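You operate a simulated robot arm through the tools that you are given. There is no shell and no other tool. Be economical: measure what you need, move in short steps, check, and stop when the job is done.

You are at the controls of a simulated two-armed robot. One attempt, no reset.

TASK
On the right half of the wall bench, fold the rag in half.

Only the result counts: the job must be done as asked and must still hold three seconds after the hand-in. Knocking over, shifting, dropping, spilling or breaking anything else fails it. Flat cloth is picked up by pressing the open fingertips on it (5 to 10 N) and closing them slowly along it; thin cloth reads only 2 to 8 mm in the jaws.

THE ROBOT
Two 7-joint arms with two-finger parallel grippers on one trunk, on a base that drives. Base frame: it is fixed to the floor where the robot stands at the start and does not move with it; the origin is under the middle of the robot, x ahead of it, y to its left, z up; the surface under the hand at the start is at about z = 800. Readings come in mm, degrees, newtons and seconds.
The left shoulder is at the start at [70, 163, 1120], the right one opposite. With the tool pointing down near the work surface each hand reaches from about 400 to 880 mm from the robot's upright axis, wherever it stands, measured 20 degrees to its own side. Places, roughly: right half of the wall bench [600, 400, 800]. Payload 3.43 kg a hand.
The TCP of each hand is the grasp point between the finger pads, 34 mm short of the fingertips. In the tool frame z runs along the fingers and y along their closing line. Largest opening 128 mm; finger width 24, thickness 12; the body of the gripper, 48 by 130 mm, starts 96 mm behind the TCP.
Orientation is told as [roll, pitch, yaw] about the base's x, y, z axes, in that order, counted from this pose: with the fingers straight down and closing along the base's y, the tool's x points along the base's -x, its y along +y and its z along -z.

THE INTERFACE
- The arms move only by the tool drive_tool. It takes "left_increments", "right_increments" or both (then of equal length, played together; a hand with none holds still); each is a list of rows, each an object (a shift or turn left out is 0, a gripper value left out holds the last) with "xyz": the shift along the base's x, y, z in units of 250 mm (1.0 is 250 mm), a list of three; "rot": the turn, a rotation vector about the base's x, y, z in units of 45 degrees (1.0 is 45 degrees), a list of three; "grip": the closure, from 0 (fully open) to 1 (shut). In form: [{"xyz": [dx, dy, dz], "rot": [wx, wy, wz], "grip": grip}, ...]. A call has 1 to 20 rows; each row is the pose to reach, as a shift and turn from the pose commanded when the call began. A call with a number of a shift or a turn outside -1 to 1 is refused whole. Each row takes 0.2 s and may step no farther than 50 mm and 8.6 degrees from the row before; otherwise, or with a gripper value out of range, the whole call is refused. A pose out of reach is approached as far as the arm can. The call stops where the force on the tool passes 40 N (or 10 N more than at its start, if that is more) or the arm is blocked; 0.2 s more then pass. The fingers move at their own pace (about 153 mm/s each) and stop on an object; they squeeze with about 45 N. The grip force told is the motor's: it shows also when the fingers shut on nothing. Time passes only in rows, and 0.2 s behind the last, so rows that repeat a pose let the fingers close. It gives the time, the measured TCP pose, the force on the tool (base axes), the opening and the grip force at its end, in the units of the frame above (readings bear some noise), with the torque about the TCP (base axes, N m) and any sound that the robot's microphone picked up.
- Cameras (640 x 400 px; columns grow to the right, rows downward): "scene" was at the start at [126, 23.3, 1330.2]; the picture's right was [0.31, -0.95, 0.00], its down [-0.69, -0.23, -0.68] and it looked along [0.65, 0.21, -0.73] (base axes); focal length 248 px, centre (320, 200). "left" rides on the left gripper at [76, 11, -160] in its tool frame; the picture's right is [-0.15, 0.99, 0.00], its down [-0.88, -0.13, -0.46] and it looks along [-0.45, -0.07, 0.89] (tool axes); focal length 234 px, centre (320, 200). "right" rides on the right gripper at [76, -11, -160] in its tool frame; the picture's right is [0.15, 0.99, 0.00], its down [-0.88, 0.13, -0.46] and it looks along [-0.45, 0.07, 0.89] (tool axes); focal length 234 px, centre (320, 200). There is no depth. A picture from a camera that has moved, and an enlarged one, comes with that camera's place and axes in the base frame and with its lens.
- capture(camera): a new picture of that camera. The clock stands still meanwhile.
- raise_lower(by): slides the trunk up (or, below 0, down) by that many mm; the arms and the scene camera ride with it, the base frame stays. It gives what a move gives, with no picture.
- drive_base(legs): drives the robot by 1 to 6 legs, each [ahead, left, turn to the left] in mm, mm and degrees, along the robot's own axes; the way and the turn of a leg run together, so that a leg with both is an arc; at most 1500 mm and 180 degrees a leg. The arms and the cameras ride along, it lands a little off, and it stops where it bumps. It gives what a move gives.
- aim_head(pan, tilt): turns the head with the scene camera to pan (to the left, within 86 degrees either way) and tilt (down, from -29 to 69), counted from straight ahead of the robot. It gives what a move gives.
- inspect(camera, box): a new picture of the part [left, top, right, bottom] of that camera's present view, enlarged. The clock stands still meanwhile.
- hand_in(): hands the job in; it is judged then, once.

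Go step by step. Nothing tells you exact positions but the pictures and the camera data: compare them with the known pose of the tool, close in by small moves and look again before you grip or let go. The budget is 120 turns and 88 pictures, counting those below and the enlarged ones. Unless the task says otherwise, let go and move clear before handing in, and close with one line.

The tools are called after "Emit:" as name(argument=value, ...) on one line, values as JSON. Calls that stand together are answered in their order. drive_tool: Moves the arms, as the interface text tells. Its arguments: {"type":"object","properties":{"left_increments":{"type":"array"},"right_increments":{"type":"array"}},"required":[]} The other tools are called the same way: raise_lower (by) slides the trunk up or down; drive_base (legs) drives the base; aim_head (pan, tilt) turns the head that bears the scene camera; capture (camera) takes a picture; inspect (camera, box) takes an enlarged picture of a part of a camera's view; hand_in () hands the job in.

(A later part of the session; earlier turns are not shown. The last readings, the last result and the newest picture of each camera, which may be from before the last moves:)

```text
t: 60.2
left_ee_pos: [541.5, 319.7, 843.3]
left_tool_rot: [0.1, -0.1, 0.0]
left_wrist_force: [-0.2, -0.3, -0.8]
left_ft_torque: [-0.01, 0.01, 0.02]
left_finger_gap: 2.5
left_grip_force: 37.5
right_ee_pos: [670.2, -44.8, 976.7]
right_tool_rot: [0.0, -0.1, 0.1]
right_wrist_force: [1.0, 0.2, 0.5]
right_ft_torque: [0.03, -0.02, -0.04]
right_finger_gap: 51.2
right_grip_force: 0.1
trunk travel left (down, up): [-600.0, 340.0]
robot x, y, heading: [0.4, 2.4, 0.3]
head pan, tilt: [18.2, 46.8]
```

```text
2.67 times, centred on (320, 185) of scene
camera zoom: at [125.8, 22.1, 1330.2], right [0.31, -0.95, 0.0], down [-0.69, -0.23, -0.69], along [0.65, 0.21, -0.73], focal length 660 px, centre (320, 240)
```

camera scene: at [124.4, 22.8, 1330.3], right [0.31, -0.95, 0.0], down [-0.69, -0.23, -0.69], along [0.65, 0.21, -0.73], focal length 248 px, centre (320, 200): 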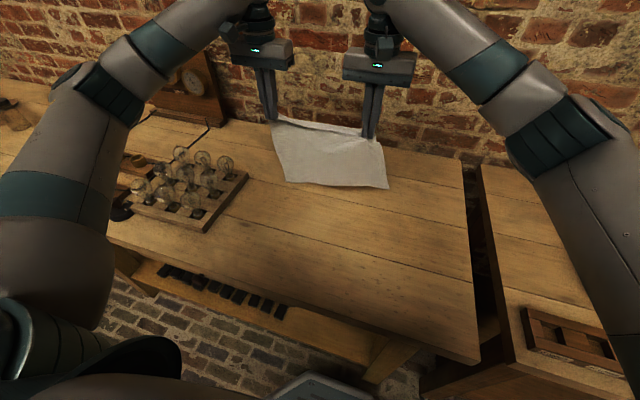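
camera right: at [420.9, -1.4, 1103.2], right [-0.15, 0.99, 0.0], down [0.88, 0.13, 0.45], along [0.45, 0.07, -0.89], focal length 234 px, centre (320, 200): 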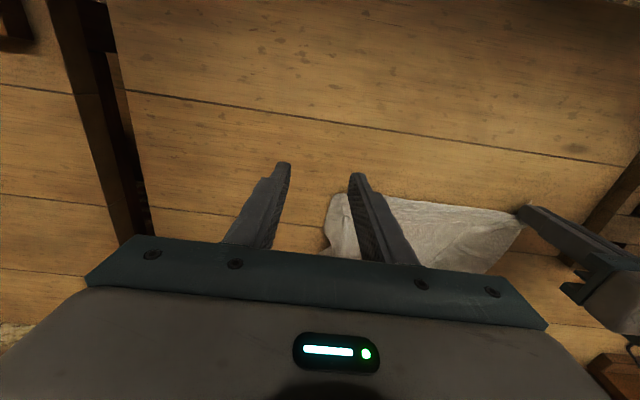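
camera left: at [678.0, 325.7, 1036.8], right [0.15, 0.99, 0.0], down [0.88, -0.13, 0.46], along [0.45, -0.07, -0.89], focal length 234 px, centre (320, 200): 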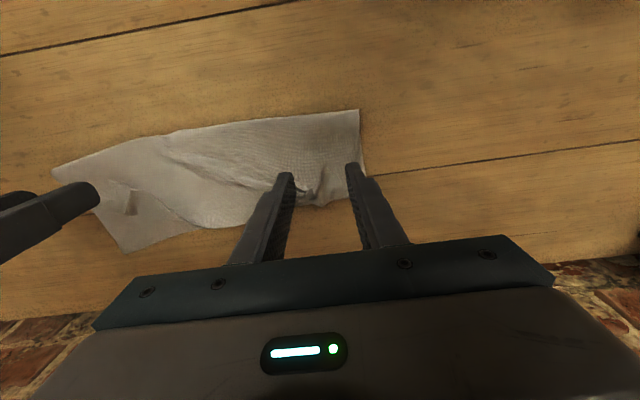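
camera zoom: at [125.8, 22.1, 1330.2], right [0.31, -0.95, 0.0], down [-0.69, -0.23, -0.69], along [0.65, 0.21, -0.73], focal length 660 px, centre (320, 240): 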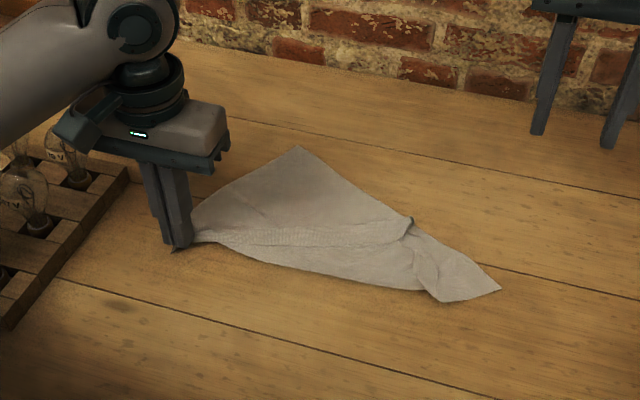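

Now it's clear: the rag is rotated about 29°, the left hand still has its corner, and the right corner of that edge lies on top near (656,86). I'll bring the right hand over it for a close look.

Emit:
drive_tool(right_increments=[{"xyz": [-0.06, 0.14, -0.04]}, {"xyz": [-0.09, 0.28, -0.08]}, {"xyz": [-0.1, 0.42, -0.16]}, {"xyz": [-0.1, 0.53, -0.28]}, {"xyz": [-0.1, 0.53, -0.36]}])

Emit:
inspect(camera="right", box=[200, 90, 440, 240])

```text
t: 61.4
left_ee_pos: [540.8, 319.2, 843.1]
left_tool_rot: [0.0, 0.0, 0.0]
left_wrist_force: [-0.2, 0.0, 0.0]
left_ft_torque: [0.01, -0.03, 0.03]
left_finger_gap: 2.2
left_grip_force: 37.2
right_ee_pos: [647.5, 86.4, 887.9]
right_tool_rot: [0.0, -0.1, -0.2]
right_wrist_force: [0.0, -0.1, 0.0]
right_ft_torque: [0.01, 0.01, 0.01]
right_finger_gap: 51.3
right_grip_force: 0.0
trunk travel left (down, up): [-600.0, 340.0]
robot x, y, heading: [0.5, -0.9, 0.1]
head pan, tilt: [18.2, 46.8]
```

```text
2.67 times, centred on (320, 165) of right
camera zoom: at [572.4, 74.1, 1047.6], right [-0.15, 0.99, 0.0], down [0.88, 0.13, 0.46], along [0.45, 0.07, -0.89], focal length 624 px, centre (320, 293)
```

zoom: 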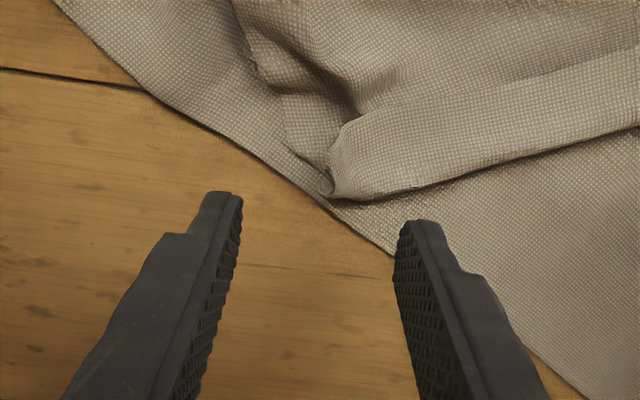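

The edge strip (≈ 28 mm) is turned back; its corner is at about (617,92). I'll pinch the strip there with the right hand at (622,110).

Emit:
drive_tool(right_increments=[{"xyz": [-0.05, 0.05, -0.02], "grip": 0.71}, {"xyz": [-0.102, 0.096, -0.08]}, {"xyz": [-0.102, 0.096, -0.15]}, {"xyz": [-0.102, 0.096, -0.186]}, {"xyz": [-0.102, 0.096, -0.194]}, {"xyz": [-0.102, 0.096, -0.2]}])

Emit:
inspect(camera="right", box=[220, 100, 420, 240])

```text
t: 62.8
left_ee_pos: [542.3, 321.5, 843.1]
left_tool_rot: [0.0, 0.0, 0.0]
left_wrist_force: [-0.7, 0.5, -0.9]
left_ft_torque: [-0.01, 0.03, 0.01]
left_finger_gap: 2.1
left_grip_force: 37.4
right_ee_pos: [619.6, 112.3, 837.6]
right_tool_rot: [0.0, 0.0, -0.1]
right_wrist_force: [-0.4, -0.3, 0.7]
right_ft_torque: [-0.02, -0.01, -0.02]
right_finger_gap: 37.0
right_grip_force: 0.0
trunk travel left (down, up): [-600.0, 340.0]
robot x, y, heading: [2.7, 2.0, -0.2]
head pan, tilt: [18.2, 46.8]
```

```text
2.86 times, centred on (320, 170) of right
camera zoom: at [544.8, 99.6, 997.8], right [-0.15, 0.99, 0.0], down [0.88, 0.13, 0.46], along [0.45, 0.07, -0.89], focal length 669 px, centre (320, 286)
```

zoom: 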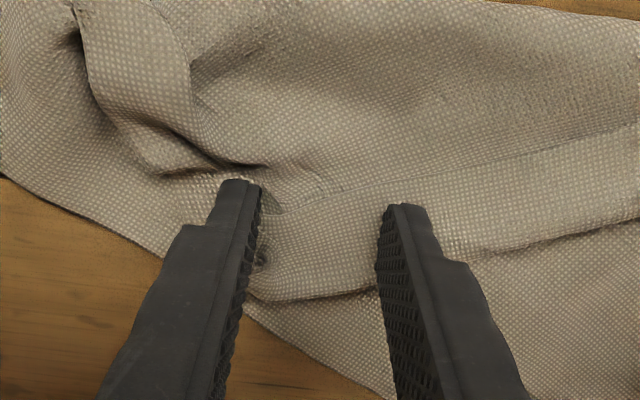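

The strip is framed by the fingers. Shift 5 mm left, press, and close.

Emit:
drive_tool(right_increments=[{"xyz": [0.008, 0.02, -0.002]}, {"xyz": [0.008, 0.02, -0.007]}, {"xyz": [0.008, 0.02, -0.011]}, {"xyz": [0.008, 0.02, -0.014]}])

Emit:
drive_tool(right_increments=[{"grip": 0.75}, {"grip": 0.79}, {"grip": 0.83}, {"grip": 0.87}, {"grip": 0.91}, {"grip": 0.95}, {"grip": 1.0}, {"grip": 1.0}, {"xyz": [0, 0.02, 0.05]}, {"xyz": [0, 0.02, 0.1]}, {"xyz": [0, 0.02, 0.16]}])

Emit:
inspect(camera="scene", box=[220, 110, 420, 260])

```text
t: 63.8
left_ee_pos: [540.9, 321.3, 843.8]
left_tool_rot: [0.1, -0.2, 0.0]
left_wrist_force: [0.5, -0.3, -0.3]
left_ft_torque: [0.0, 0.01, 0.03]
left_finger_gap: 2.4
left_grip_force: 37.0
right_ee_pos: [620.0, 117.1, 837.6]
right_tool_rot: [0.1, -0.2, 0.0]
right_wrist_force: [3.8, 2.0, 16.3]
right_ft_torque: [-0.2, -0.22, 0.08]
right_finger_gap: 37.5
right_grip_force: 0.4
trunk travel left (down, up): [-600.0, 340.0]
robot x, y, heading: [2.9, 0.3, -0.2]
head pan, tilt: [18.2, 46.8]
```

```text
t: 66.2
left_ee_pos: [542.0, 321.9, 843.1]
left_tool_rot: [0.0, 0.0, 0.1]
left_wrist_force: [1.7, -3.0, -0.4]
left_ft_torque: [-0.14, -0.03, 0.02]
left_finger_gap: 2.1
left_grip_force: 37.2
right_ee_pos: [622.2, 121.3, 873.5]
right_tool_rot: [-0.1, 0.2, 0.0]
right_wrist_force: [-1.0, 3.5, -0.7]
right_ft_torque: [0.09, 0.06, -0.02]
right_finger_gap: 3.1
right_grip_force: 37.9
trunk travel left (down, up): [-600.0, 340.0]
robot x, y, heading: [0.3, -0.6, -0.1]
head pan, tilt: [18.2, 46.8]
```

```text
2.67 times, centred on (320, 185) of scene
camera zoom: at [126.2, 23.4, 1330.0], right [0.31, -0.95, 0.0], down [-0.69, -0.23, -0.68], along [0.65, 0.21, -0.73], focal length 660 px, centre (320, 240)
```

zoom: 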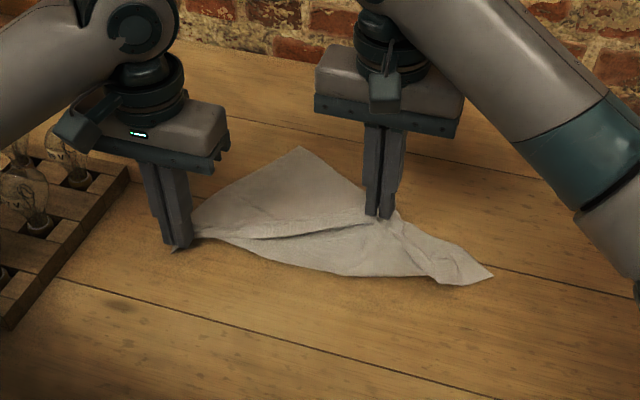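

The right hand now has the strip. I'll lift both together to level height so the rag hangs.

Emit:
drive_tool(left_increments=[{"xyz": [0.02, 0, 0.1]}, {"xyz": [0.06, 0, 0.2]}, {"xyz": [0.1, 0, 0.3]}, {"xyz": [0.14, 0, 0.4]}, {"xyz": [0.19, 0, 0.5]}, {"xyz": [0.24, 0, 0.6]}, {"xyz": [0.28, 0, 0.7]}, {"xyz": [0.31, 0, 0.8]}, {"xyz": [0.32, 0, 0.88]}], right_increments=[{"xyz": [0, 0.02, 0.05]}, {"xyz": [0, 0.01, 0.12]}, {"xyz": [0, 0, 0.2]}, {"xyz": [0, -0.01, 0.3]}, {"xyz": [0, -0.02, 0.4]}, {"xyz": [0, -0.03, 0.5]}, {"xyz": [0, -0.04, 0.6]}, {"xyz": [0, -0.045, 0.68]}, {"xyz": [0, -0.05, 0.76]}])

Emit:
inspect(camera="scene", box=[220, 60, 420, 210])

```text
t: 68.2
left_ee_pos: [621.5, 320.1, 1065.0]
left_tool_rot: [0.0, 0.0, 0.0]
left_wrist_force: [-0.7, -2.9, 0.6]
left_ft_torque: [-0.13, 0.04, -0.02]
left_finger_gap: 2.1
left_grip_force: 36.8
right_ee_pos: [619.4, 109.7, 1065.3]
right_tool_rot: [-0.1, 0.0, 0.1]
right_wrist_force: [0.6, 3.7, -0.2]
right_ft_torque: [0.13, -0.02, -0.03]
right_finger_gap: 3.2
right_grip_force: 37.8
trunk travel left (down, up): [-600.0, 340.0]
robot x, y, heading: [-0.4, -1.6, -0.0]
head pan, tilt: [18.2, 46.8]
```

```text
2.67 times, centred on (320, 135) of scene
camera zoom: at [125.2, 23.1, 1330.2], right [0.31, -0.95, 0.0], down [-0.69, -0.23, -0.69], along [0.65, 0.21, -0.73], focal length 660 px, centre (320, 373)
```

zoom: 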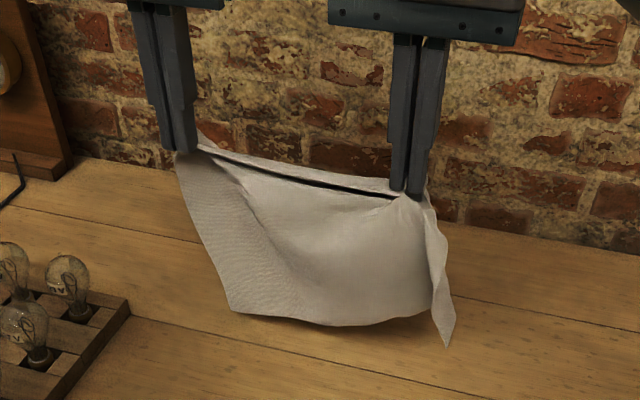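

The rag hangs with its free edge level-ish, and the held edge strip is now on the far side of the fingers, which is the natural orientation for folding forward. I'll lay the lower half down with its free edge near x≈700, drawing back to about 575.

Emit:
drive_tool(left_increments=[{"xyz": [0.14, 0, 0.03]}, {"xyz": [0.28, 0, 0.04]}, {"xyz": [0.32, 0, 0.04]}, {"xyz": [0.32, 0, -0.04]}, {"xyz": [0.3, 0, -0.12]}, {"xyz": [0.24, 0, -0.2]}, {"xyz": [0.17, 0, -0.27]}, {"xyz": [0.1, 0, -0.34]}, {"xyz": [0.02, 0, -0.41]}, {"xyz": [-0.06, 0, -0.47]}, {"xyz": [-0.13, 0, -0.53]}, {"xyz": [-0.19, 0, -0.59]}, {"xyz": [-0.19, 0, -0.59]}], right_increments=[{"xyz": [0.14, 0, 0]}, {"xyz": [0.28, 0, 0]}, {"xyz": [0.32, 0, 0]}, {"xyz": [0.32, 0, -0.08]}, {"xyz": [0.3, 0, -0.16]}, {"xyz": [0.24, 0, -0.24]}, {"xyz": [0.17, 0, -0.31]}, {"xyz": [0.1, 0, -0.38]}, {"xyz": [0.02, 0, -0.45]}, {"xyz": [-0.06, 0, -0.51]}, {"xyz": [-0.13, 0, -0.56]}, {"xyz": [-0.19, 0, -0.6]}, {"xyz": [-0.19, 0, -0.6]}])

Emit:
inspect(camera="scene", box=[220, 90, 420, 240])

```text
t: 71.0
left_ee_pos: [573.3, 321.2, 915.9]
left_tool_rot: [0.0, -0.1, 0.1]
left_wrist_force: [0.0, -5.7, -0.6]
left_ft_torque: [-0.21, 0.07, -0.08]
left_finger_gap: 2.3
left_grip_force: 37.0
right_ee_pos: [573.9, 107.9, 913.3]
right_tool_rot: [0.0, 0.0, 0.0]
right_wrist_force: [-0.3, 5.6, -0.2]
right_ft_torque: [0.22, -0.02, -0.07]
right_finger_gap: 3.1
right_grip_force: 37.5
trunk travel left (down, up): [-600.0, 340.0]
robot x, y, heading: [-3.5, 3.2, -0.2]
head pan, tilt: [18.2, 46.8]
```

```text
2.67 times, centred on (320, 165) of scene
camera zoom: at [126.3, 23.1, 1330.2], right [0.31, -0.95, 0.0], down [-0.69, -0.23, -0.68], along [0.65, 0.21, -0.73], focal length 660 px, centre (320, 293)
```

zoom: 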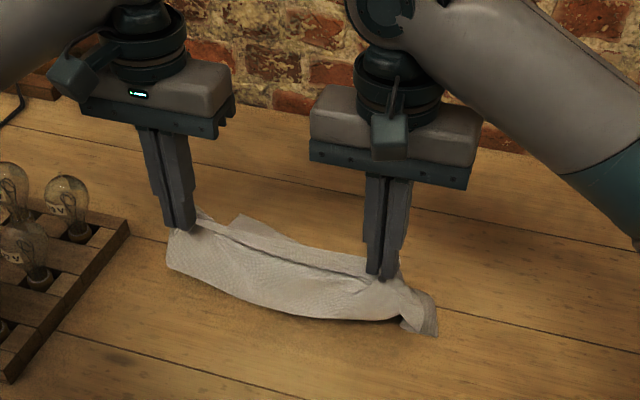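

The lower half is down, with its free edge somewhere around x≈690. I'll use the wrist cameras to see that free edge.

Emit:
capture(camera="right")

Emit:
capture(camera="left")

```text
18 pictures are left
camera right: at [499.0, 96.7, 1073.5], right [-0.15, 0.99, 0.0], down [0.88, 0.13, 0.46], along [0.45, 0.07, -0.89], focal length 234 px, centre (320, 200)
```

right: 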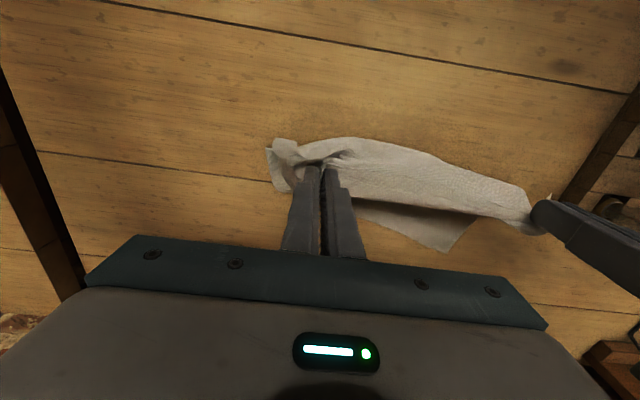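

```text
17 pictures are left
camera left: at [496.2, 333.0, 1076.4], right [0.15, 0.99, 0.0], down [0.88, -0.13, 0.46], along [0.45, -0.07, -0.89], focal length 234 px, centre (320, 200)
```

left: 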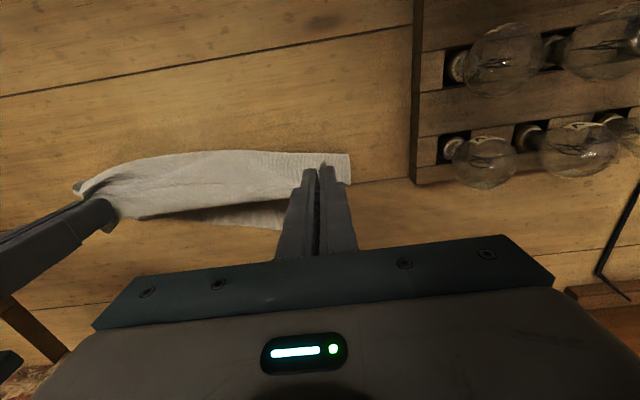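

The free edge lies rotated about 22° because its left end touched first, and the right grip holds a doubled layer. I'll lift again, hang it with the left hand about 50 mm higher so the free edge lands level, and lay the whole rag flat, so I can regrip by the clean free edge.

Emit:
drive_tool(left_increments=[{"xyz": [0.04, 0, 0.18]}, {"xyz": [0.1, 0, 0.36]}, {"xyz": [0.18, 0, 0.54]}, {"xyz": [0.28, 0, 0.68]}, {"xyz": [0.4, 0, 0.76]}, {"xyz": [0.48, 0, 0.792]}, {"xyz": [0.48, 0, 0.792]}, {"xyz": [0.48, 0, 0.792]}, {"xyz": [0.48, 0, 0.64]}, {"xyz": [0.46, 0, 0.5]}, {"xyz": [0.4, 0, 0.368]}, {"xyz": [0.32, 0, 0.24]}, {"xyz": [0.22, 0, 0.12]}, {"xyz": [0.1, 0, 0.02]}, {"xyz": [-0.02, 0, -0.08]}, {"xyz": [-0.14, 0, -0.16]}, {"xyz": [-0.24, 0, -0.22]}, {"xyz": [-0.32, 0, -0.27]}, {"xyz": [-0.35, 0, -0.288]}], right_increments=[{"xyz": [0.04, 0, 0.14]}, {"xyz": [0.1, 0, 0.28]}, {"xyz": [0.18, 0, 0.42]}, {"xyz": [0.28, 0, 0.52]}, {"xyz": [0.4, 0, 0.58]}, {"xyz": [0.48, 0, 0.592]}, {"xyz": [0.48, 0, 0.592]}, {"xyz": [0.48, 0, 0.592]}, {"xyz": [0.48, 0, 0.448]}, {"xyz": [0.46, 0, 0.32]}, {"xyz": [0.4, 0, 0.2]}, {"xyz": [0.32, 0, 0.1]}, {"xyz": [0.22, 0, 0.0]}, {"xyz": [0.12, 0, -0.08]}, {"xyz": [0.02, 0, -0.16]}, {"xyz": [-0.06, 0, -0.22]}, {"xyz": [-0.12, 0, -0.264]}, {"xyz": [-0.15, 0, -0.28]}, {"xyz": [-0.16, 0, -0.284]}])

Emit:
inspect(camera="scene", box=[220, 110, 420, 260])

```text
t: 75.0
left_ee_pos: [486.8, 320.1, 845.6]
left_tool_rot: [0.0, -0.1, 0.0]
left_wrist_force: [0.6, -5.9, -0.9]
left_ft_torque: [-0.2, -0.04, -0.06]
left_finger_gap: 2.5
left_grip_force: 37.1
right_ee_pos: [532.9, 108.0, 843.3]
right_tool_rot: [-0.1, 0.1, 0.0]
right_wrist_force: [-1.8, 5.2, 0.1]
right_ft_torque: [0.19, 0.02, -0.01]
right_finger_gap: 3.4
right_grip_force: 37.1
trunk travel left (down, up): [-600.0, 340.0]
robot x, y, heading: [0.9, -2.0, -0.1]
head pan, tilt: [18.2, 46.8]
```

```text
2.67 times, centred on (320, 185) of scene
camera zoom: at [126.1, 23.2, 1330.2], right [0.31, -0.95, 0.0], down [-0.69, -0.23, -0.68], along [0.65, 0.21, -0.73], focal length 660 px, centre (320, 240)
```

zoom: 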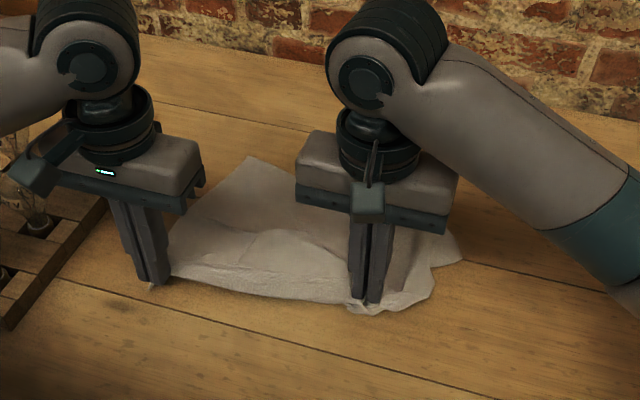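

The rag is nearly flat, free-edge corners at about (709,304) and (621,23). I'll release both hands, lift, and go over those clean far corners, yawed 17° to match the edge.

Emit:
drive_tool(left_increments=[{"xyz": [0, 0, -0.02], "grip": 0.9}, {"xyz": [0, 0, -0.02], "grip": 0.75}, {"xyz": [0, 0, -0.02], "grip": 0.66}, {"xyz": [0, 0, 0.12]}, {"xyz": [0, 0, 0.3]}, {"xyz": [0.16, -0.04, 0.36], "rot": [0, 0, -0.1]}, {"xyz": [0.34, -0.08, 0.36], "rot": [0, 0, -0.2]}, {"xyz": [0.52, -0.12, 0.36], "rot": [0, 0, -0.3]}, {"xyz": [0.7, -0.16, 0.36], "rot": [0, 0, -0.387]}, {"xyz": [0.832, -0.192, 0.3], "rot": [0, 0, -0.387]}, {"xyz": [0.832, -0.192, 0.18], "rot": [0, 0, -0.387]}], right_increments=[{"xyz": [0, 0, -0.02], "grip": 0.9}, {"xyz": [0, 0, -0.02], "grip": 0.75}, {"xyz": [0, 0, -0.02], "grip": 0.66}, {"xyz": [0, 0, 0.12]}, {"xyz": [0, 0, 0.3]}, {"xyz": [0.1, -0.05, 0.36], "rot": [0, 0, -0.1]}, {"xyz": [0.2, -0.1, 0.36], "rot": [0, 0, -0.2]}, {"xyz": [0.3, -0.15, 0.36], "rot": [0, 0, -0.3]}, {"xyz": [0.38, -0.2, 0.36], "rot": [0, 0, -0.387]}, {"xyz": [0.38, -0.2, 0.3], "rot": [0, 0, -0.387]}, {"xyz": [0.38, -0.2, 0.19], "rot": [0, 0, -0.387]}])

Emit:
capture(camera="left")

Emit:
capture(camera="right")

```text
t: 77.4
left_ee_pos: [694.9, 272.8, 888.1]
left_tool_rot: [-0.2, 0.0, -17.4]
left_wrist_force: [0.1, -0.4, 0.6]
left_ft_torque: [0.0, -0.01, -0.02]
left_finger_gap: 43.5
left_grip_force: 0.0
right_ee_pos: [628.3, 62.1, 889.6]
right_tool_rot: [0.1, 0.2, -17.4]
right_wrist_force: [0.0, 0.0, -0.1]
right_ft_torque: [0.0, -0.01, 0.0]
right_finger_gap: 43.6
right_grip_force: 0.0
trunk travel left (down, up): [-600.0, 340.0]
robot x, y, heading: [0.4, -1.7, 0.1]
head pan, tilt: [18.2, 46.8]
```

```text
15 pictures are left
camera left: at [625.4, 306.7, 1048.5], right [0.44, 0.9, 0.0], down [0.8, -0.39, 0.46], along [0.41, -0.2, -0.89], focal length 234 px, centre (320, 200)
```

left: 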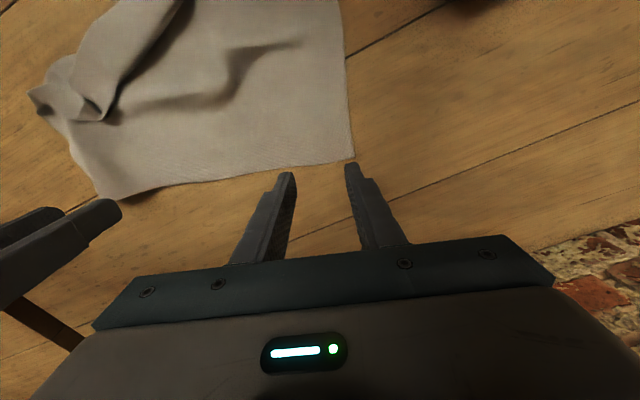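

```text
14 pictures are left
camera right: at [554.5, 72.0, 1050.4], right [0.16, 0.99, 0.0], down [0.88, -0.14, 0.45], along [0.45, -0.07, -0.89], focal length 234 px, centre (320, 200)
```

right: 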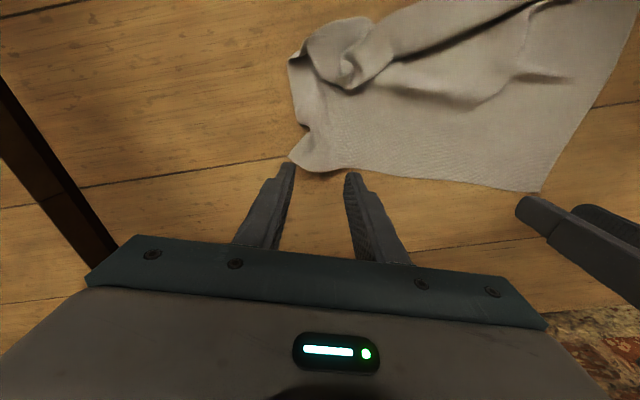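

Both hands sit right over the clean far edge, 35 mm in from the corners (710,308) and (622,28). Descending to contact.

Emit:
drive_tool(left_increments=[{"xyz": [0.002, 0.004, -0.08], "grip": 0.69}, {"xyz": [0.004, 0.008, -0.16]}, {"xyz": [0.004, 0.008, -0.192]}, {"xyz": [0.004, 0.008, -0.204]}], right_increments=[{"xyz": [0.004, 0, -0.08], "grip": 0.69}, {"xyz": [0.008, 0, -0.16]}, {"xyz": [0.008, 0, -0.196]}, {"xyz": [0.008, 0, -0.208]}])

Emit:
drive_tool(left_increments=[{"xyz": [0, 0, -0.004]}, {"xyz": [0, 0, -0.008]}, {"xyz": [0, 0, -0.01]}], right_increments=[{"xyz": [0, 0, -0.004]}, {"xyz": [0, 0, -0.008]}, {"xyz": [0, 0, -0.01]}])

```text
t: 78.4
left_ee_pos: [695.4, 273.0, 837.9]
left_tool_rot: [0.1, 0.0, -17.4]
left_wrist_force: [-0.1, -0.7, -0.7]
left_ft_torque: [-0.01, 0.04, 0.02]
left_finger_gap: 39.4
left_grip_force: 0.1
right_ee_pos: [632.1, 59.2, 838.9]
right_tool_rot: [-0.1, -0.1, -17.3]
right_wrist_force: [0.5, 0.0, 0.0]
right_ft_torque: [0.04, 0.02, -0.02]
right_finger_gap: 40.0
right_grip_force: 0.1
trunk travel left (down, up): [-600.0, 340.0]
robot x, y, heading: [2.3, 1.1, -0.2]
head pan, tilt: [18.2, 46.8]
```

```text
t: 79.2
left_ee_pos: [695.4, 275.7, 835.8]
left_tool_rot: [0.0, 0.0, -17.4]
left_wrist_force: [0.1, 0.3, 0.7]
left_ft_torque: [0.05, -0.01, 0.03]
left_finger_gap: 39.5
left_grip_force: 0.0
right_ee_pos: [630.7, 58.8, 837.8]
right_tool_rot: [0.1, -0.1, -17.5]
right_wrist_force: [0.4, -0.1, 0.6]
right_ft_torque: [-0.01, -0.04, -0.01]
right_finger_gap: 39.4
right_grip_force: 0.0
trunk travel left (down, up): [-600.0, 340.0]
robot x, y, heading: [-0.2, -0.4, 0.0]
head pan, tilt: [18.2, 46.8]
```

Emit:
drive_tool(left_increments=[{"xyz": [0, 0, -0.003]}, {"xyz": [0, 0, -0.006]}, {"xyz": [0, 0, -0.008]}], right_increments=[{"xyz": [0, 0, -0.003]}, {"xyz": [0, 0, -0.006]}, {"xyz": [0, 0, -0.008]}])

```text
t: 80.0
left_ee_pos: [694.4, 274.0, 834.8]
left_tool_rot: [0.0, -0.1, -17.4]
left_wrist_force: [2.2, -0.4, 9.0]
left_ft_torque: [0.01, -0.04, 0.01]
left_finger_gap: 39.5
left_grip_force: 0.1
right_ee_pos: [632.0, 58.4, 836.2]
right_tool_rot: [0.0, 0.1, -17.4]
right_wrist_force: [-0.2, 0.3, 2.0]
right_ft_torque: [0.0, 0.02, -0.03]
right_finger_gap: 39.7
right_grip_force: 0.0
trunk travel left (down, up): [-600.0, 340.0]
robot x, y, heading: [4.6, 2.1, 0.2]
head pan, tilt: [18.2, 46.8]
```

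Left presses at 9 N. I'll press the right a further 1 mm, then close both slowly and lift a little.

Emit:
drive_tool(left_increments=[{}, {}, {"grip": 0.72}, {"grip": 0.75}, {"grip": 0.78}, {"grip": 0.81}, {"grip": 0.84}, {"grip": 0.87}, {"grip": 0.9}, {"grip": 0.93}, {"grip": 0.96}, {"grip": 1.0}, {"grip": 1.0}, {"xyz": [0, 0, 0.06]}, {"xyz": [0, 0, 0.14]}, {"xyz": [0, 0, 0.22]}], right_increments=[{"xyz": [0, 0, -0.003]}, {"xyz": [0, 0, -0.005]}, {"xyz": [0, 0, -0.005], "grip": 0.72}, {"xyz": [0, 0, -0.005], "grip": 0.75}, {"xyz": [0, 0, -0.005], "grip": 0.78}, {"xyz": [0, 0, -0.005], "grip": 0.81}, {"xyz": [0, 0, -0.005], "grip": 0.84}, {"xyz": [0, 0, -0.005], "grip": 0.87}, {"xyz": [0, 0, -0.005], "grip": 0.9}, {"xyz": [0, 0, -0.005], "grip": 0.93}, {"xyz": [0, 0, -0.005], "grip": 0.96}, {"xyz": [0, 0, -0.005], "grip": 1.0}, {"xyz": [0, 0, -0.005], "grip": 1.0}, {"xyz": [0, 0, 0.06]}, {"xyz": [0, 0, 0.14]}, {"xyz": [0, 0, 0.22]}])

```text
t: 83.4
left_ee_pos: [694.7, 275.3, 888.9]
left_tool_rot: [0.0, 0.0, -17.4]
left_wrist_force: [-2.5, -10.6, 1.6]
left_ft_torque: [-0.37, 0.1, 0.04]
left_finger_gap: 2.4
left_grip_force: 36.9
right_ee_pos: [629.8, 57.7, 890.5]
right_tool_rot: [0.0, 0.1, -17.4]
right_wrist_force: [3.6, 11.2, 0.9]
right_ft_torque: [0.35, -0.1, -0.07]
right_finger_gap: 2.7
right_grip_force: 36.8
trunk travel left (down, up): [-600.0, 340.0]
robot x, y, heading: [-2.0, -2.8, -0.0]
head pan, tilt: [18.2, 46.8]
```

Both grips hold (11 N between the hands). I'll raise the rag to hang freely, squaring the hands up along y.

Emit:
drive_tool(left_increments=[{"xyz": [0, -0.01, 0.14]}, {"xyz": [-0.01, 0.0, 0.28], "rot": [0, 0, 0.1]}, {"xyz": [-0.02, 0.02, 0.42], "rot": [0, 0, 0.2]}, {"xyz": [-0.04, 0.04, 0.56], "rot": [0, 0, 0.3]}, {"xyz": [-0.06, 0.06, 0.7], "rot": [0, 0, 0.387]}, {"xyz": [-0.06, 0.06, 0.82], "rot": [0, 0, 0.387]}, {"xyz": [-0.06, 0.06, 0.82], "rot": [0, 0, 0.387]}, {"xyz": [-0.06, 0.06, 0.82], "rot": [0, 0, 0.387]}], right_increments=[{"xyz": [0.02, 0.02, 0.14]}, {"xyz": [0.06, 0.03, 0.28], "rot": [0, 0, 0.1]}, {"xyz": [0.1, 0.04, 0.42], "rot": [0, 0, 0.2]}, {"xyz": [0.14, 0.045, 0.56], "rot": [0, 0, 0.3]}, {"xyz": [0.2, 0.045, 0.7], "rot": [0, 0, 0.387]}, {"xyz": [0.2, 0.045, 0.82], "rot": [0, 0, 0.387]}, {"xyz": [0.2, 0.045, 0.82], "rot": [0, 0, 0.387]}, {"xyz": [0.2, 0.045, 0.82], "rot": [0, 0, 0.387]}])

Emit:
inspect(camera="scene", box=[230, 50, 430, 200])

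```text
t: 85.2
left_ee_pos: [679.4, 289.7, 1094.7]
left_tool_rot: [0.0, -0.1, 0.0]
left_wrist_force: [-0.4, -4.1, 0.4]
left_ft_torque: [-0.14, -0.02, -0.02]
left_finger_gap: 2.1
left_grip_force: 36.2
right_ee_pos: [682.3, 70.8, 1096.1]
right_tool_rot: [0.0, 0.0, -0.1]
right_wrist_force: [-0.6, 3.5, 0.9]
right_ft_torque: [0.16, -0.01, -0.09]
right_finger_gap: 2.3
right_grip_force: 37.5
trunk travel left (down, up): [-600.0, 340.0]
robot x, y, heading: [2.9, 2.5, 0.1]
head pan, tilt: [18.2, 46.8]
```

```text
2.67 times, centred on (330, 125) of scene
camera zoom: at [125.7, 23.3, 1330.2], right [0.31, -0.95, 0.0], down [-0.69, -0.23, -0.68], along [0.65, 0.21, -0.73], focal length 660 px, centre (293, 400)
```

zoom: 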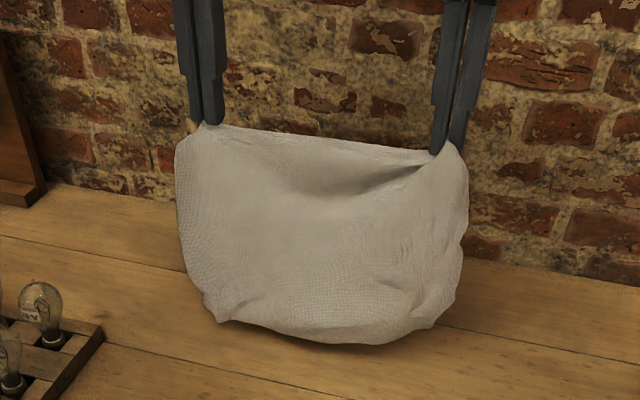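

It hangs evenly now, with clean grips near both top corners and only small curls at the bottom corners. I'll lower it and drag back gently, so the bottom edge trails out flat and half the rag lies down.

Emit:
drive_tool(left_increments=[{"xyz": [0, 0, -0.08]}, {"xyz": [-0.1, 0, -0.12]}, {"xyz": [-0.2, 0, -0.17]}, {"xyz": [-0.3, 0, -0.24]}, {"xyz": [-0.38, 0, -0.33]}, {"xyz": [-0.45, 0, -0.42]}, {"xyz": [-0.51, 0, -0.51]}, {"xyz": [-0.56, 0, -0.6]}, {"xyz": [-0.6, 0, -0.68]}, {"xyz": [-0.6, 0, -0.68]}], right_increments=[{"xyz": [0, 0, -0.08]}, {"xyz": [-0.1, 0, -0.12]}, {"xyz": [-0.2, 0, -0.17]}, {"xyz": [-0.3, 0, -0.24]}, {"xyz": [-0.38, 0, -0.33]}, {"xyz": [-0.45, 0, -0.42]}, {"xyz": [-0.51, 0, -0.51]}, {"xyz": [-0.56, 0, -0.6]}, {"xyz": [-0.6, 0, -0.68]}, {"xyz": [-0.6, 0, -0.68]}])

Emit:
capture(camera="right")

Emit:
inspect(camera="scene", box=[220, 110, 420, 260])

```text
t: 87.4
left_ee_pos: [531.0, 290.1, 924.6]
left_tool_rot: [0.1, -0.1, 0.0]
left_wrist_force: [0.0, -3.8, -0.2]
left_ft_torque: [-0.14, 0.05, -0.05]
left_finger_gap: 2.2
left_grip_force: 37.1
right_ee_pos: [531.5, 71.8, 923.5]
right_tool_rot: [0.0, 0.0, 0.0]
right_wrist_force: [-0.3, 4.4, -0.3]
right_ft_torque: [0.14, 0.0, -0.03]
right_finger_gap: 2.4
right_grip_force: 37.0
trunk travel left (down, up): [-600.0, 340.0]
robot x, y, heading: [1.3, -0.3, -0.2]
head pan, tilt: [18.2, 46.8]
```

```text
12 pictures are left
camera right: at [457.7, 59.1, 1083.0], right [-0.15, 0.99, 0.0], down [0.88, 0.13, 0.46], along [0.45, 0.07, -0.89], focal length 234 px, centre (320, 200)
```

right: 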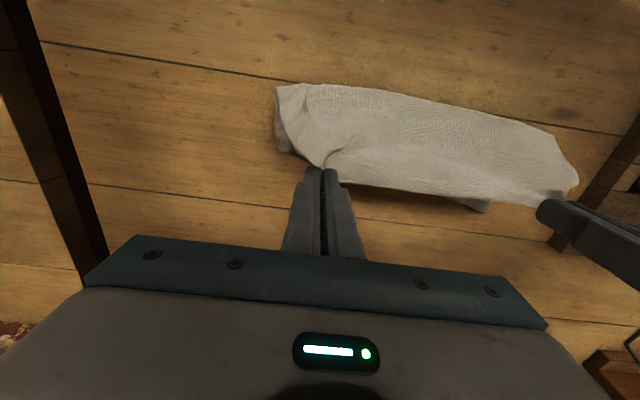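

```text
2.67 times, centred on (320, 185) of scene
camera zoom: at [126.0, 23.1, 1330.2], right [0.31, -0.95, 0.0], down [-0.69, -0.23, -0.68], along [0.65, 0.21, -0.73], focal length 660 px, centre (320, 240)
```

zoom: 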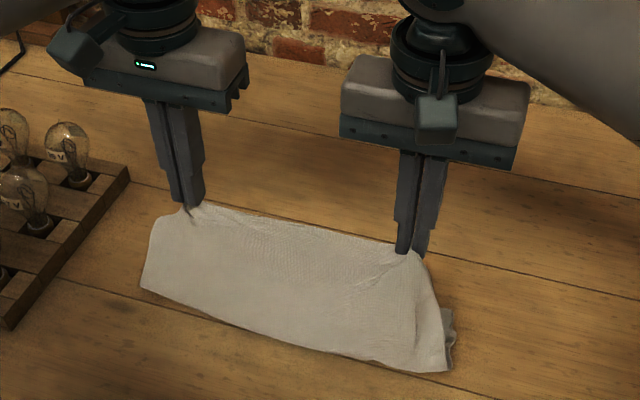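

It lies squarely now (crease at x≈477, lower edge's left corner at ≈ (578,316)). The right end of the lower edge looks curled, so I'm enlarging it.

Emit:
inspect(camera="right", box=[240, 70, 400, 190])

Emit:
inspect(camera="scene", box=[340, 190, 400, 255])

```text
3.33 times, centred on (320, 130) of right
camera zoom: at [457.7, 59.1, 1083.0], right [-0.15, 0.99, 0.0], down [0.88, 0.13, 0.46], along [0.45, 0.07, -0.89], focal length 781 px, centre (320, 433)
```

zoom: 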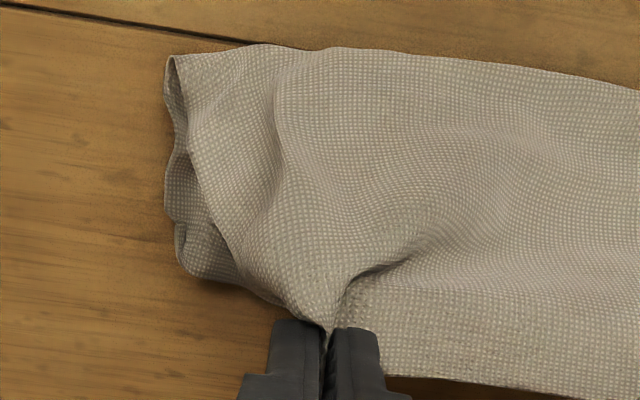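

```text
6.15 times, centred on (370, 222) of scene
camera zoom: at [126.0, 23.1, 1330.2], right [0.31, -0.95, 0.0], down [-0.69, -0.23, -0.68], along [0.65, 0.21, -0.73], focal length 1524 px, centre (12, 62)
```

zoom: 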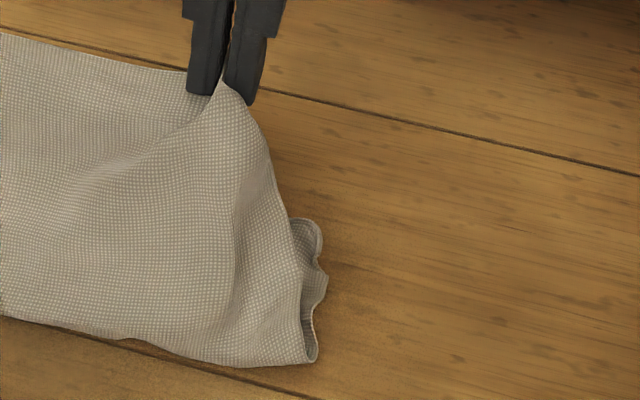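

The right end of the lower edge is curled by about 30 mm. I'll lift it, give a few gentle shakes to let it hang straight, and lay it down again with less dragging.

Emit:
drive_tool(left_increments=[{"xyz": [0.08, 0, 0.18]}, {"xyz": [0.16, 0, 0.36]}, {"xyz": [0.24, 0, 0.54]}, {"xyz": [0.32, 0, 0.7]}, {"xyz": [0.32, 0, 0.53]}, {"xyz": [0.32, 0, 0.72]}, {"xyz": [0.32, 0, 0.55]}, {"xyz": [0.32, 0, 0.74]}, {"xyz": [0.32, 0, 0.74]}, {"xyz": [0.34, 0, 0.6]}, {"xyz": [0.34, 0, 0.5]}, {"xyz": [0.28, 0, 0.42]}, {"xyz": [0.21, 0, 0.33]}, {"xyz": [0.13, 0, 0.24]}, {"xyz": [0.05, 0, 0.15]}, {"xyz": [-0.02, 0, 0.06]}, {"xyz": [-0.07, 0, 0]}, {"xyz": [-0.07, 0, 0]}], right_increments=[{"xyz": [0.08, 0, 0.18]}, {"xyz": [0.16, 0, 0.36]}, {"xyz": [0.24, 0, 0.54]}, {"xyz": [0.32, 0, 0.7]}, {"xyz": [0.32, 0, 0.53]}, {"xyz": [0.32, 0, 0.72]}, {"xyz": [0.32, 0, 0.55]}, {"xyz": [0.32, 0, 0.74]}, {"xyz": [0.32, 0, 0.74]}, {"xyz": [0.34, 0, 0.6]}, {"xyz": [0.34, 0, 0.5]}, {"xyz": [0.28, 0, 0.42]}, {"xyz": [0.21, 0, 0.33]}, {"xyz": [0.13, 0, 0.24]}, {"xyz": [0.05, 0, 0.15]}, {"xyz": [-0.02, 0, 0.06]}, {"xyz": [-0.07, 0, 0]}, {"xyz": [-0.07, 0, 0]}])

Emit:
capture(camera="right")

```text
t: 91.2
left_ee_pos: [514.4, 289.1, 923.4]
left_tool_rot: [0.1, 0.0, -0.1]
left_wrist_force: [0.7, -4.7, 0.5]
left_ft_torque: [-0.15, -0.03, -0.02]
left_finger_gap: 2.0
left_grip_force: 36.8
right_ee_pos: [513.0, 70.8, 925.6]
right_tool_rot: [0.0, 0.1, 0.0]
right_wrist_force: [-0.1, 3.4, 0.0]
right_ft_torque: [0.15, 0.0, -0.06]
right_finger_gap: 2.3
right_grip_force: 37.0
trunk travel left (down, up): [-600.0, 340.0]
robot x, y, heading: [-0.2, -2.2, -0.0]
head pan, tilt: [18.2, 46.8]
```

```text
8 pictures are left
camera right: at [438.2, 58.1, 1084.6], right [-0.15, 0.99, 0.0], down [0.88, 0.13, 0.46], along [0.45, 0.07, -0.89], focal length 234 px, centre (320, 200)
```

right: 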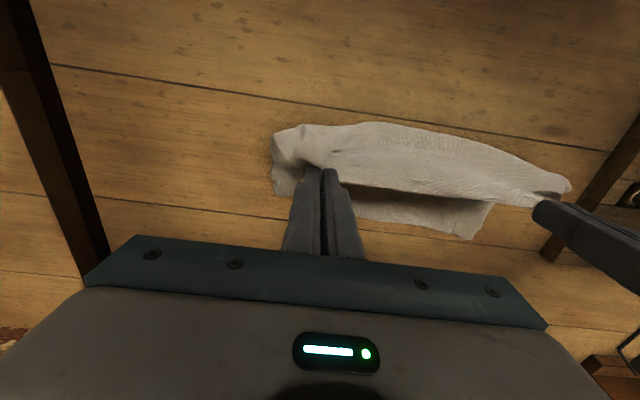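

The lower edge is now straight, from about (612,311) to (583,22). I'll carry the held edge forward and down onto it, shifting 13 mm right to line up the corners.

Emit:
drive_tool(left_increments=[{"xyz": [0.05, -0.008, -0.015]}, {"xyz": [0.104, -0.016, -0.04]}, {"xyz": [0.145, -0.024, -0.07]}, {"xyz": [0.184, -0.032, -0.1]}, {"xyz": [0.22, -0.038, -0.134]}, {"xyz": [0.256, -0.044, -0.168]}, {"xyz": [0.284, -0.048, -0.204]}, {"xyz": [0.308, -0.052, -0.24]}, {"xyz": [0.326, -0.052, -0.268]}, {"xyz": [0.34, -0.052, -0.296]}, {"xyz": [0.356, -0.052, -0.318]}, {"xyz": [0.356, -0.052, -0.318]}], right_increments=[{"xyz": [0.04, -0.008, -0.02]}, {"xyz": [0.08, -0.016, -0.048]}, {"xyz": [0.11, -0.024, -0.078]}, {"xyz": [0.14, -0.032, -0.108]}, {"xyz": [0.168, -0.038, -0.142]}, {"xyz": [0.196, -0.044, -0.176]}, {"xyz": [0.217, -0.048, -0.212]}, {"xyz": [0.235, -0.052, -0.248]}, {"xyz": [0.248, -0.052, -0.276]}, {"xyz": [0.26, -0.052, -0.304]}, {"xyz": [0.272, -0.052, -0.326]}, {"xyz": [0.272, -0.052, -0.326]}])

Emit:
capture(camera="right")

```text
t: 93.8
left_ee_pos: [602.6, 277.1, 845.1]
left_tool_rot: [0.0, 0.0, 0.0]
left_wrist_force: [-0.4, -4.2, -0.4]
left_ft_torque: [-0.21, -0.01, 0.0]
left_finger_gap: 2.0
left_grip_force: 37.0
right_ee_pos: [581.3, 56.9, 843.3]
right_tool_rot: [0.1, 0.0, 0.0]
right_wrist_force: [1.2, 4.6, 0.0]
right_ft_torque: [0.14, -0.01, -0.07]
right_finger_gap: 2.4
right_grip_force: 37.5
trunk travel left (down, up): [-600.0, 340.0]
robot x, y, heading: [-0.2, 0.0, 0.0]
head pan, tilt: [18.2, 46.8]
```

```text
7 pictures are left
camera right: at [506.0, 45.0, 1002.5], right [-0.15, 0.99, 0.0], down [0.88, 0.13, 0.46], along [0.45, 0.07, -0.89], focal length 234 px, centre (320, 200)
```

right: 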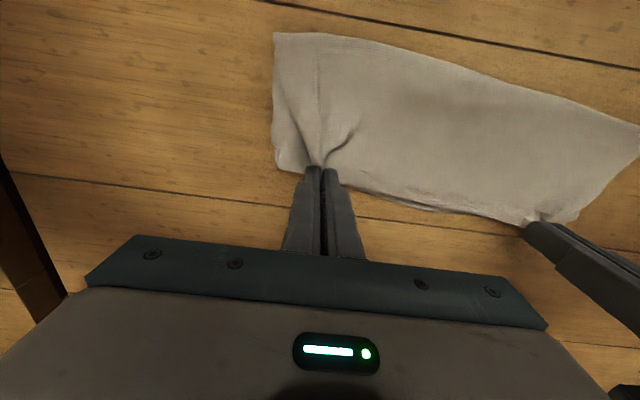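

This looks very good: both edges coincide and the crease is clean. I'll lower a few mm, release and lift straight up.

Emit:
drive_tool(left_increments=[{"xyz": [0, 0, -0.012]}, {"xyz": [0, 0, -0.012], "grip": 0.93}, {"xyz": [0, 0, -0.012], "grip": 0.85}, {"xyz": [0, 0, -0.012], "grip": 0.75}, {"xyz": [0, 0, -0.012], "grip": 0.7}, {"xyz": [0, 0, 0.05]}, {"xyz": [0, 0, 0.2]}, {"xyz": [0, 0, 0.38]}, {"xyz": [-0.05, 0.1, 0.5]}], right_increments=[{"xyz": [0, 0, -0.012]}, {"xyz": [0, 0, -0.012], "grip": 0.93}, {"xyz": [0, 0, -0.012], "grip": 0.85}, {"xyz": [0, 0, -0.012], "grip": 0.75}, {"xyz": [0, 0, -0.012], "grip": 0.7}, {"xyz": [0, 0, 0.05]}, {"xyz": [0, 0, 0.2]}, {"xyz": [0, 0, 0.38]}, {"xyz": [0, -0.15, 0.48]}, {"xyz": [0, -0.3, 0.5]}, {"xyz": [0, -0.45, 0.5]}])

Emit:
drive_tool(left_increments=[{"xyz": [0, 0, 0.01]}])

```text
refused: give rows for one hand, or as many for the one as for the other
```

```text
t: 94.2
left_ee_pos: [603.0, 276.1, 846.3]
left_tool_rot: [0.0, 0.1, 0.1]
left_wrist_force: [-0.4, -5.4, -0.1]
left_ft_torque: [-0.2, -0.01, -0.04]
left_finger_gap: 2.1
left_grip_force: 36.3
right_ee_pos: [580.6, 57.3, 842.9]
right_tool_rot: [-0.1, 0.0, 0.0]
right_wrist_force: [-0.2, 5.5, 0.0]
right_ft_torque: [0.15, -0.03, -0.02]
right_finger_gap: 2.4
right_grip_force: 37.0
trunk travel left (down, up): [-600.0, 340.0]
robot x, y, heading: [-0.3, 0.7, -0.1]
head pan, tilt: [18.2, 46.8]
```

The row counts didn't match, so the call was refused and nothing was released. I'm resending it with equal rows.

Emit:
drive_tool(left_increments=[{"xyz": [0, 0, -0.018]}, {"xyz": [0, 0, -0.018], "grip": 0.93}, {"xyz": [0, 0, -0.018], "grip": 0.85}, {"xyz": [0, 0, -0.018], "grip": 0.75}, {"xyz": [0, 0, -0.018], "grip": 0.7}, {"xyz": [0, 0, 0.05]}, {"xyz": [0, 0, 0.2]}, {"xyz": [0, 0, 0.38]}, {"xyz": [-0.1, 0.03, 0.5]}, {"xyz": [-0.25, 0.06, 0.52]}], right_increments=[{"xyz": [0, 0, -0.012]}, {"xyz": [0, 0, -0.012], "grip": 0.93}, {"xyz": [0, 0, -0.012], "grip": 0.85}, {"xyz": [0, 0, -0.012], "grip": 0.75}, {"xyz": [0, 0, -0.012], "grip": 0.7}, {"xyz": [0, 0, 0.05]}, {"xyz": [0, 0, 0.2]}, {"xyz": [0, 0, 0.38]}, {"xyz": [0, -0.15, 0.48]}, {"xyz": [0, -0.32, 0.5]}])

Emit:
inspect(camera="scene", box=[210, 120, 410, 270])

```text
t: 96.4
left_ee_pos: [537.9, 294.0, 976.2]
left_tool_rot: [0.0, 0.0, 0.0]
left_wrist_force: [0.3, -0.1, 0.1]
left_ft_torque: [-0.01, -0.03, 0.01]
left_finger_gap: 38.6
left_grip_force: 0.1
right_ee_pos: [579.3, -22.3, 972.6]
right_tool_rot: [0.0, 0.0, 0.1]
right_wrist_force: [-0.9, -1.0, 0.6]
right_ft_torque: [-0.02, -0.02, -0.02]
right_finger_gap: 38.4
right_grip_force: 0.0
trunk travel left (down, up): [-600.0, 340.0]
robot x, y, heading: [0.1, -0.5, -0.2]
head pan, tilt: [18.2, 46.8]
```

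```text
2.67 times, centred on (310, 195) of scene
camera zoom: at [124.7, 22.5, 1330.3], right [0.31, -0.95, 0.0], down [-0.69, -0.23, -0.69], along [0.65, 0.21, -0.73], focal length 660 px, centre (347, 213)
```

zoom: 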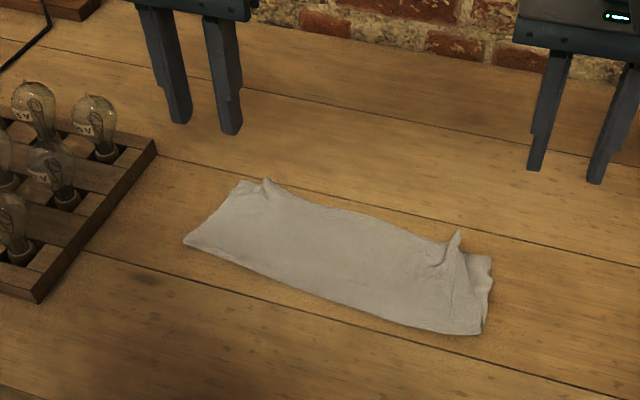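

The rag is folded in half. Small ridges remain at the former grips, the right one standing taller, so I'll take a closer look before touching anything.

Emit:
inspect(camera="scene", box=[330, 195, 410, 255])

```text
6.67 times, centred on (370, 225) of scene
camera zoom: at [124.7, 22.5, 1330.3], right [0.31, -0.95, 0.0], down [-0.69, -0.23, -0.69], along [0.65, 0.21, -0.73], focal length 1651 px, centre (-13, 33)
```

zoom: 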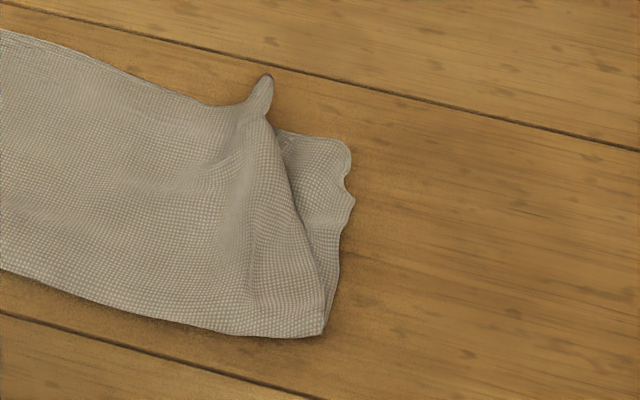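

The right end of the upper layer is still bunched by the standing ridge, about 30 mm short of the lower corner. I'll sweep the ridge outwards with the closed right fingers, just above the stack.

Emit:
drive_tool(right_increments=[{"xyz": [0, 0.15, 0], "grip": 1.0}, {"xyz": [0, 0.32, 0]}, {"xyz": [0, 0.46, -0.06]}, {"xyz": [0, 0.46, -0.22]}, {"xyz": [0, 0.46, -0.38]}, {"xyz": [0, 0.46, -0.5]}, {"xyz": [0, 0.46, -0.526]}, {"xyz": [0, 0.4, -0.526]}, {"xyz": [0, 0.34, -0.528]}, {"xyz": [0, 0.28, -0.53]}, {"xyz": [0, 0.24, -0.532]}, {"xyz": [0, 0.2, -0.534]}, {"xyz": [0, 0.17, -0.534]}, {"xyz": [0, 0.14, -0.534]}])

Emit:
inspect(camera="scene", box=[290, 180, 410, 270])

```text
t: 99.4
left_ee_pos: [537.6, 294.0, 976.5]
left_tool_rot: [0.1, -0.1, 0.0]
left_wrist_force: [0.0, -0.3, 0.1]
left_ft_torque: [0.0, -0.02, 0.01]
left_finger_gap: 38.3
left_grip_force: 0.1
right_ee_pos: [579.1, 11.6, 836.4]
right_tool_rot: [0.0, -0.1, -0.1]
right_wrist_force: [1.2, 5.1, 19.3]
right_ft_torque: [0.13, -0.06, 0.01]
right_finger_gap: 0.0
right_grip_force: 33.3
trunk travel left (down, up): [-600.0, 340.0]
robot x, y, heading: [-1.2, 1.2, 0.4]
head pan, tilt: [18.2, 46.8]
```

```text
4.44 times, centred on (350, 225) of scene
camera zoom: at [124.1, 23.6, 1330.5], right [0.31, -0.95, 0.0], down [-0.69, -0.23, -0.69], along [0.65, 0.21, -0.73], focal length 1101 px, centre (187, 89)
```

zoom: 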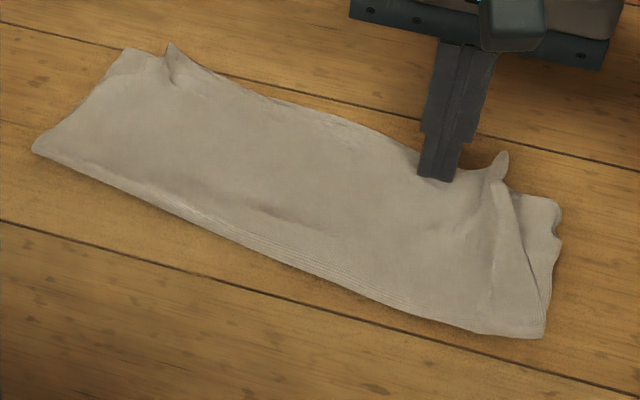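

The light sweep pressed too hard and moved the folded rag sideways as a unit, though the fold is intact. I'll lift off and try spreading the ridge flat instead: straddle it with the fingers, press lightly and open them.

Emit:
drive_tool(right_increments=[{"xyz": [0, 0, 0.1]}, {"xyz": [0, 0, 0.25]}, {"xyz": [-0.03, -0.08, 0.25], "grip": 0.75}, {"xyz": [-0.04, -0.15, 0.2]}])

Emit:
inspect(camera="right", box=[220, 70, 420, 220])

```text
t: 100.4
left_ee_pos: [538.0, 293.2, 975.6]
left_tool_rot: [0.0, 0.0, 0.1]
left_wrist_force: [0.2, 0.0, 0.0]
left_ft_torque: [-0.02, -0.01, 0.01]
left_finger_gap: 38.3
left_grip_force: 0.1
right_ee_pos: [571.2, -24.1, 884.1]
right_tool_rot: [0.0, 0.1, 0.0]
right_wrist_force: [-1.1, 0.1, 0.3]
right_ft_torque: [0.0, 0.0, 0.02]
right_finger_gap: 32.0
right_grip_force: 0.0
trunk travel left (down, up): [-600.0, 340.0]
robot x, y, heading: [0.4, -0.8, 0.1]
head pan, tilt: [18.2, 46.8]
```

```text
2.67 times, centred on (320, 145) of right
camera zoom: at [496.1, -37.3, 1043.8], right [-0.15, 0.99, 0.0], down [0.88, 0.13, 0.45], along [0.45, 0.07, -0.89], focal length 624 px, centre (320, 347)
```

zoom: 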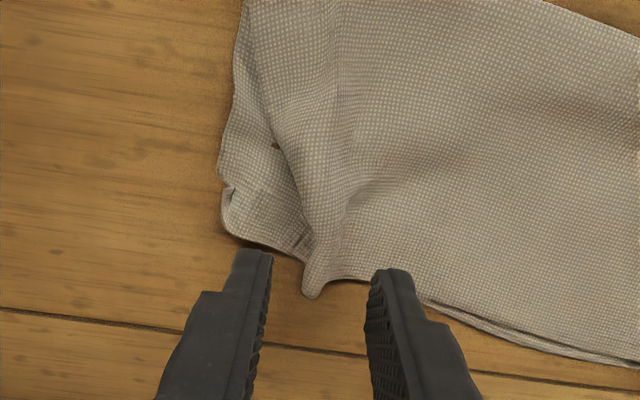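

The ridge runs along y≈-28, x 553–588, with a narrow strip of upper layer to its right. I'll straddle it with a 15 mm opening and lower to contact.

Emit:
drive_tool(right_increments=[{"xyz": [-0.02, -0.014, -0.02], "grip": 0.87}, {"xyz": [-0.02, -0.014, -0.1]}, {"xyz": [-0.02, -0.014, -0.16]}, {"xyz": [-0.02, -0.014, -0.18]}, {"xyz": [-0.02, -0.014, -0.186]}, {"xyz": [-0.02, -0.014, -0.19]}])

```text
t: 101.8
left_ee_pos: [539.5, 295.2, 975.8]
left_tool_rot: [-0.1, 0.1, 0.0]
left_wrist_force: [-0.1, 0.4, 0.2]
left_ft_torque: [0.03, 0.02, -0.03]
left_finger_gap: 38.5
left_grip_force: 0.0
right_ee_pos: [566.8, -27.9, 837.2]
right_tool_rot: [0.1, 0.0, 0.0]
right_wrist_force: [-0.3, -0.1, 0.7]
right_ft_torque: [0.03, 0.02, 0.0]
right_finger_gap: 16.6
right_grip_force: 0.0
trunk travel left (down, up): [-600.0, 340.0]
robot x, y, heading: [-2.4, -2.4, -0.1]
head pan, tilt: [18.2, 46.8]
```

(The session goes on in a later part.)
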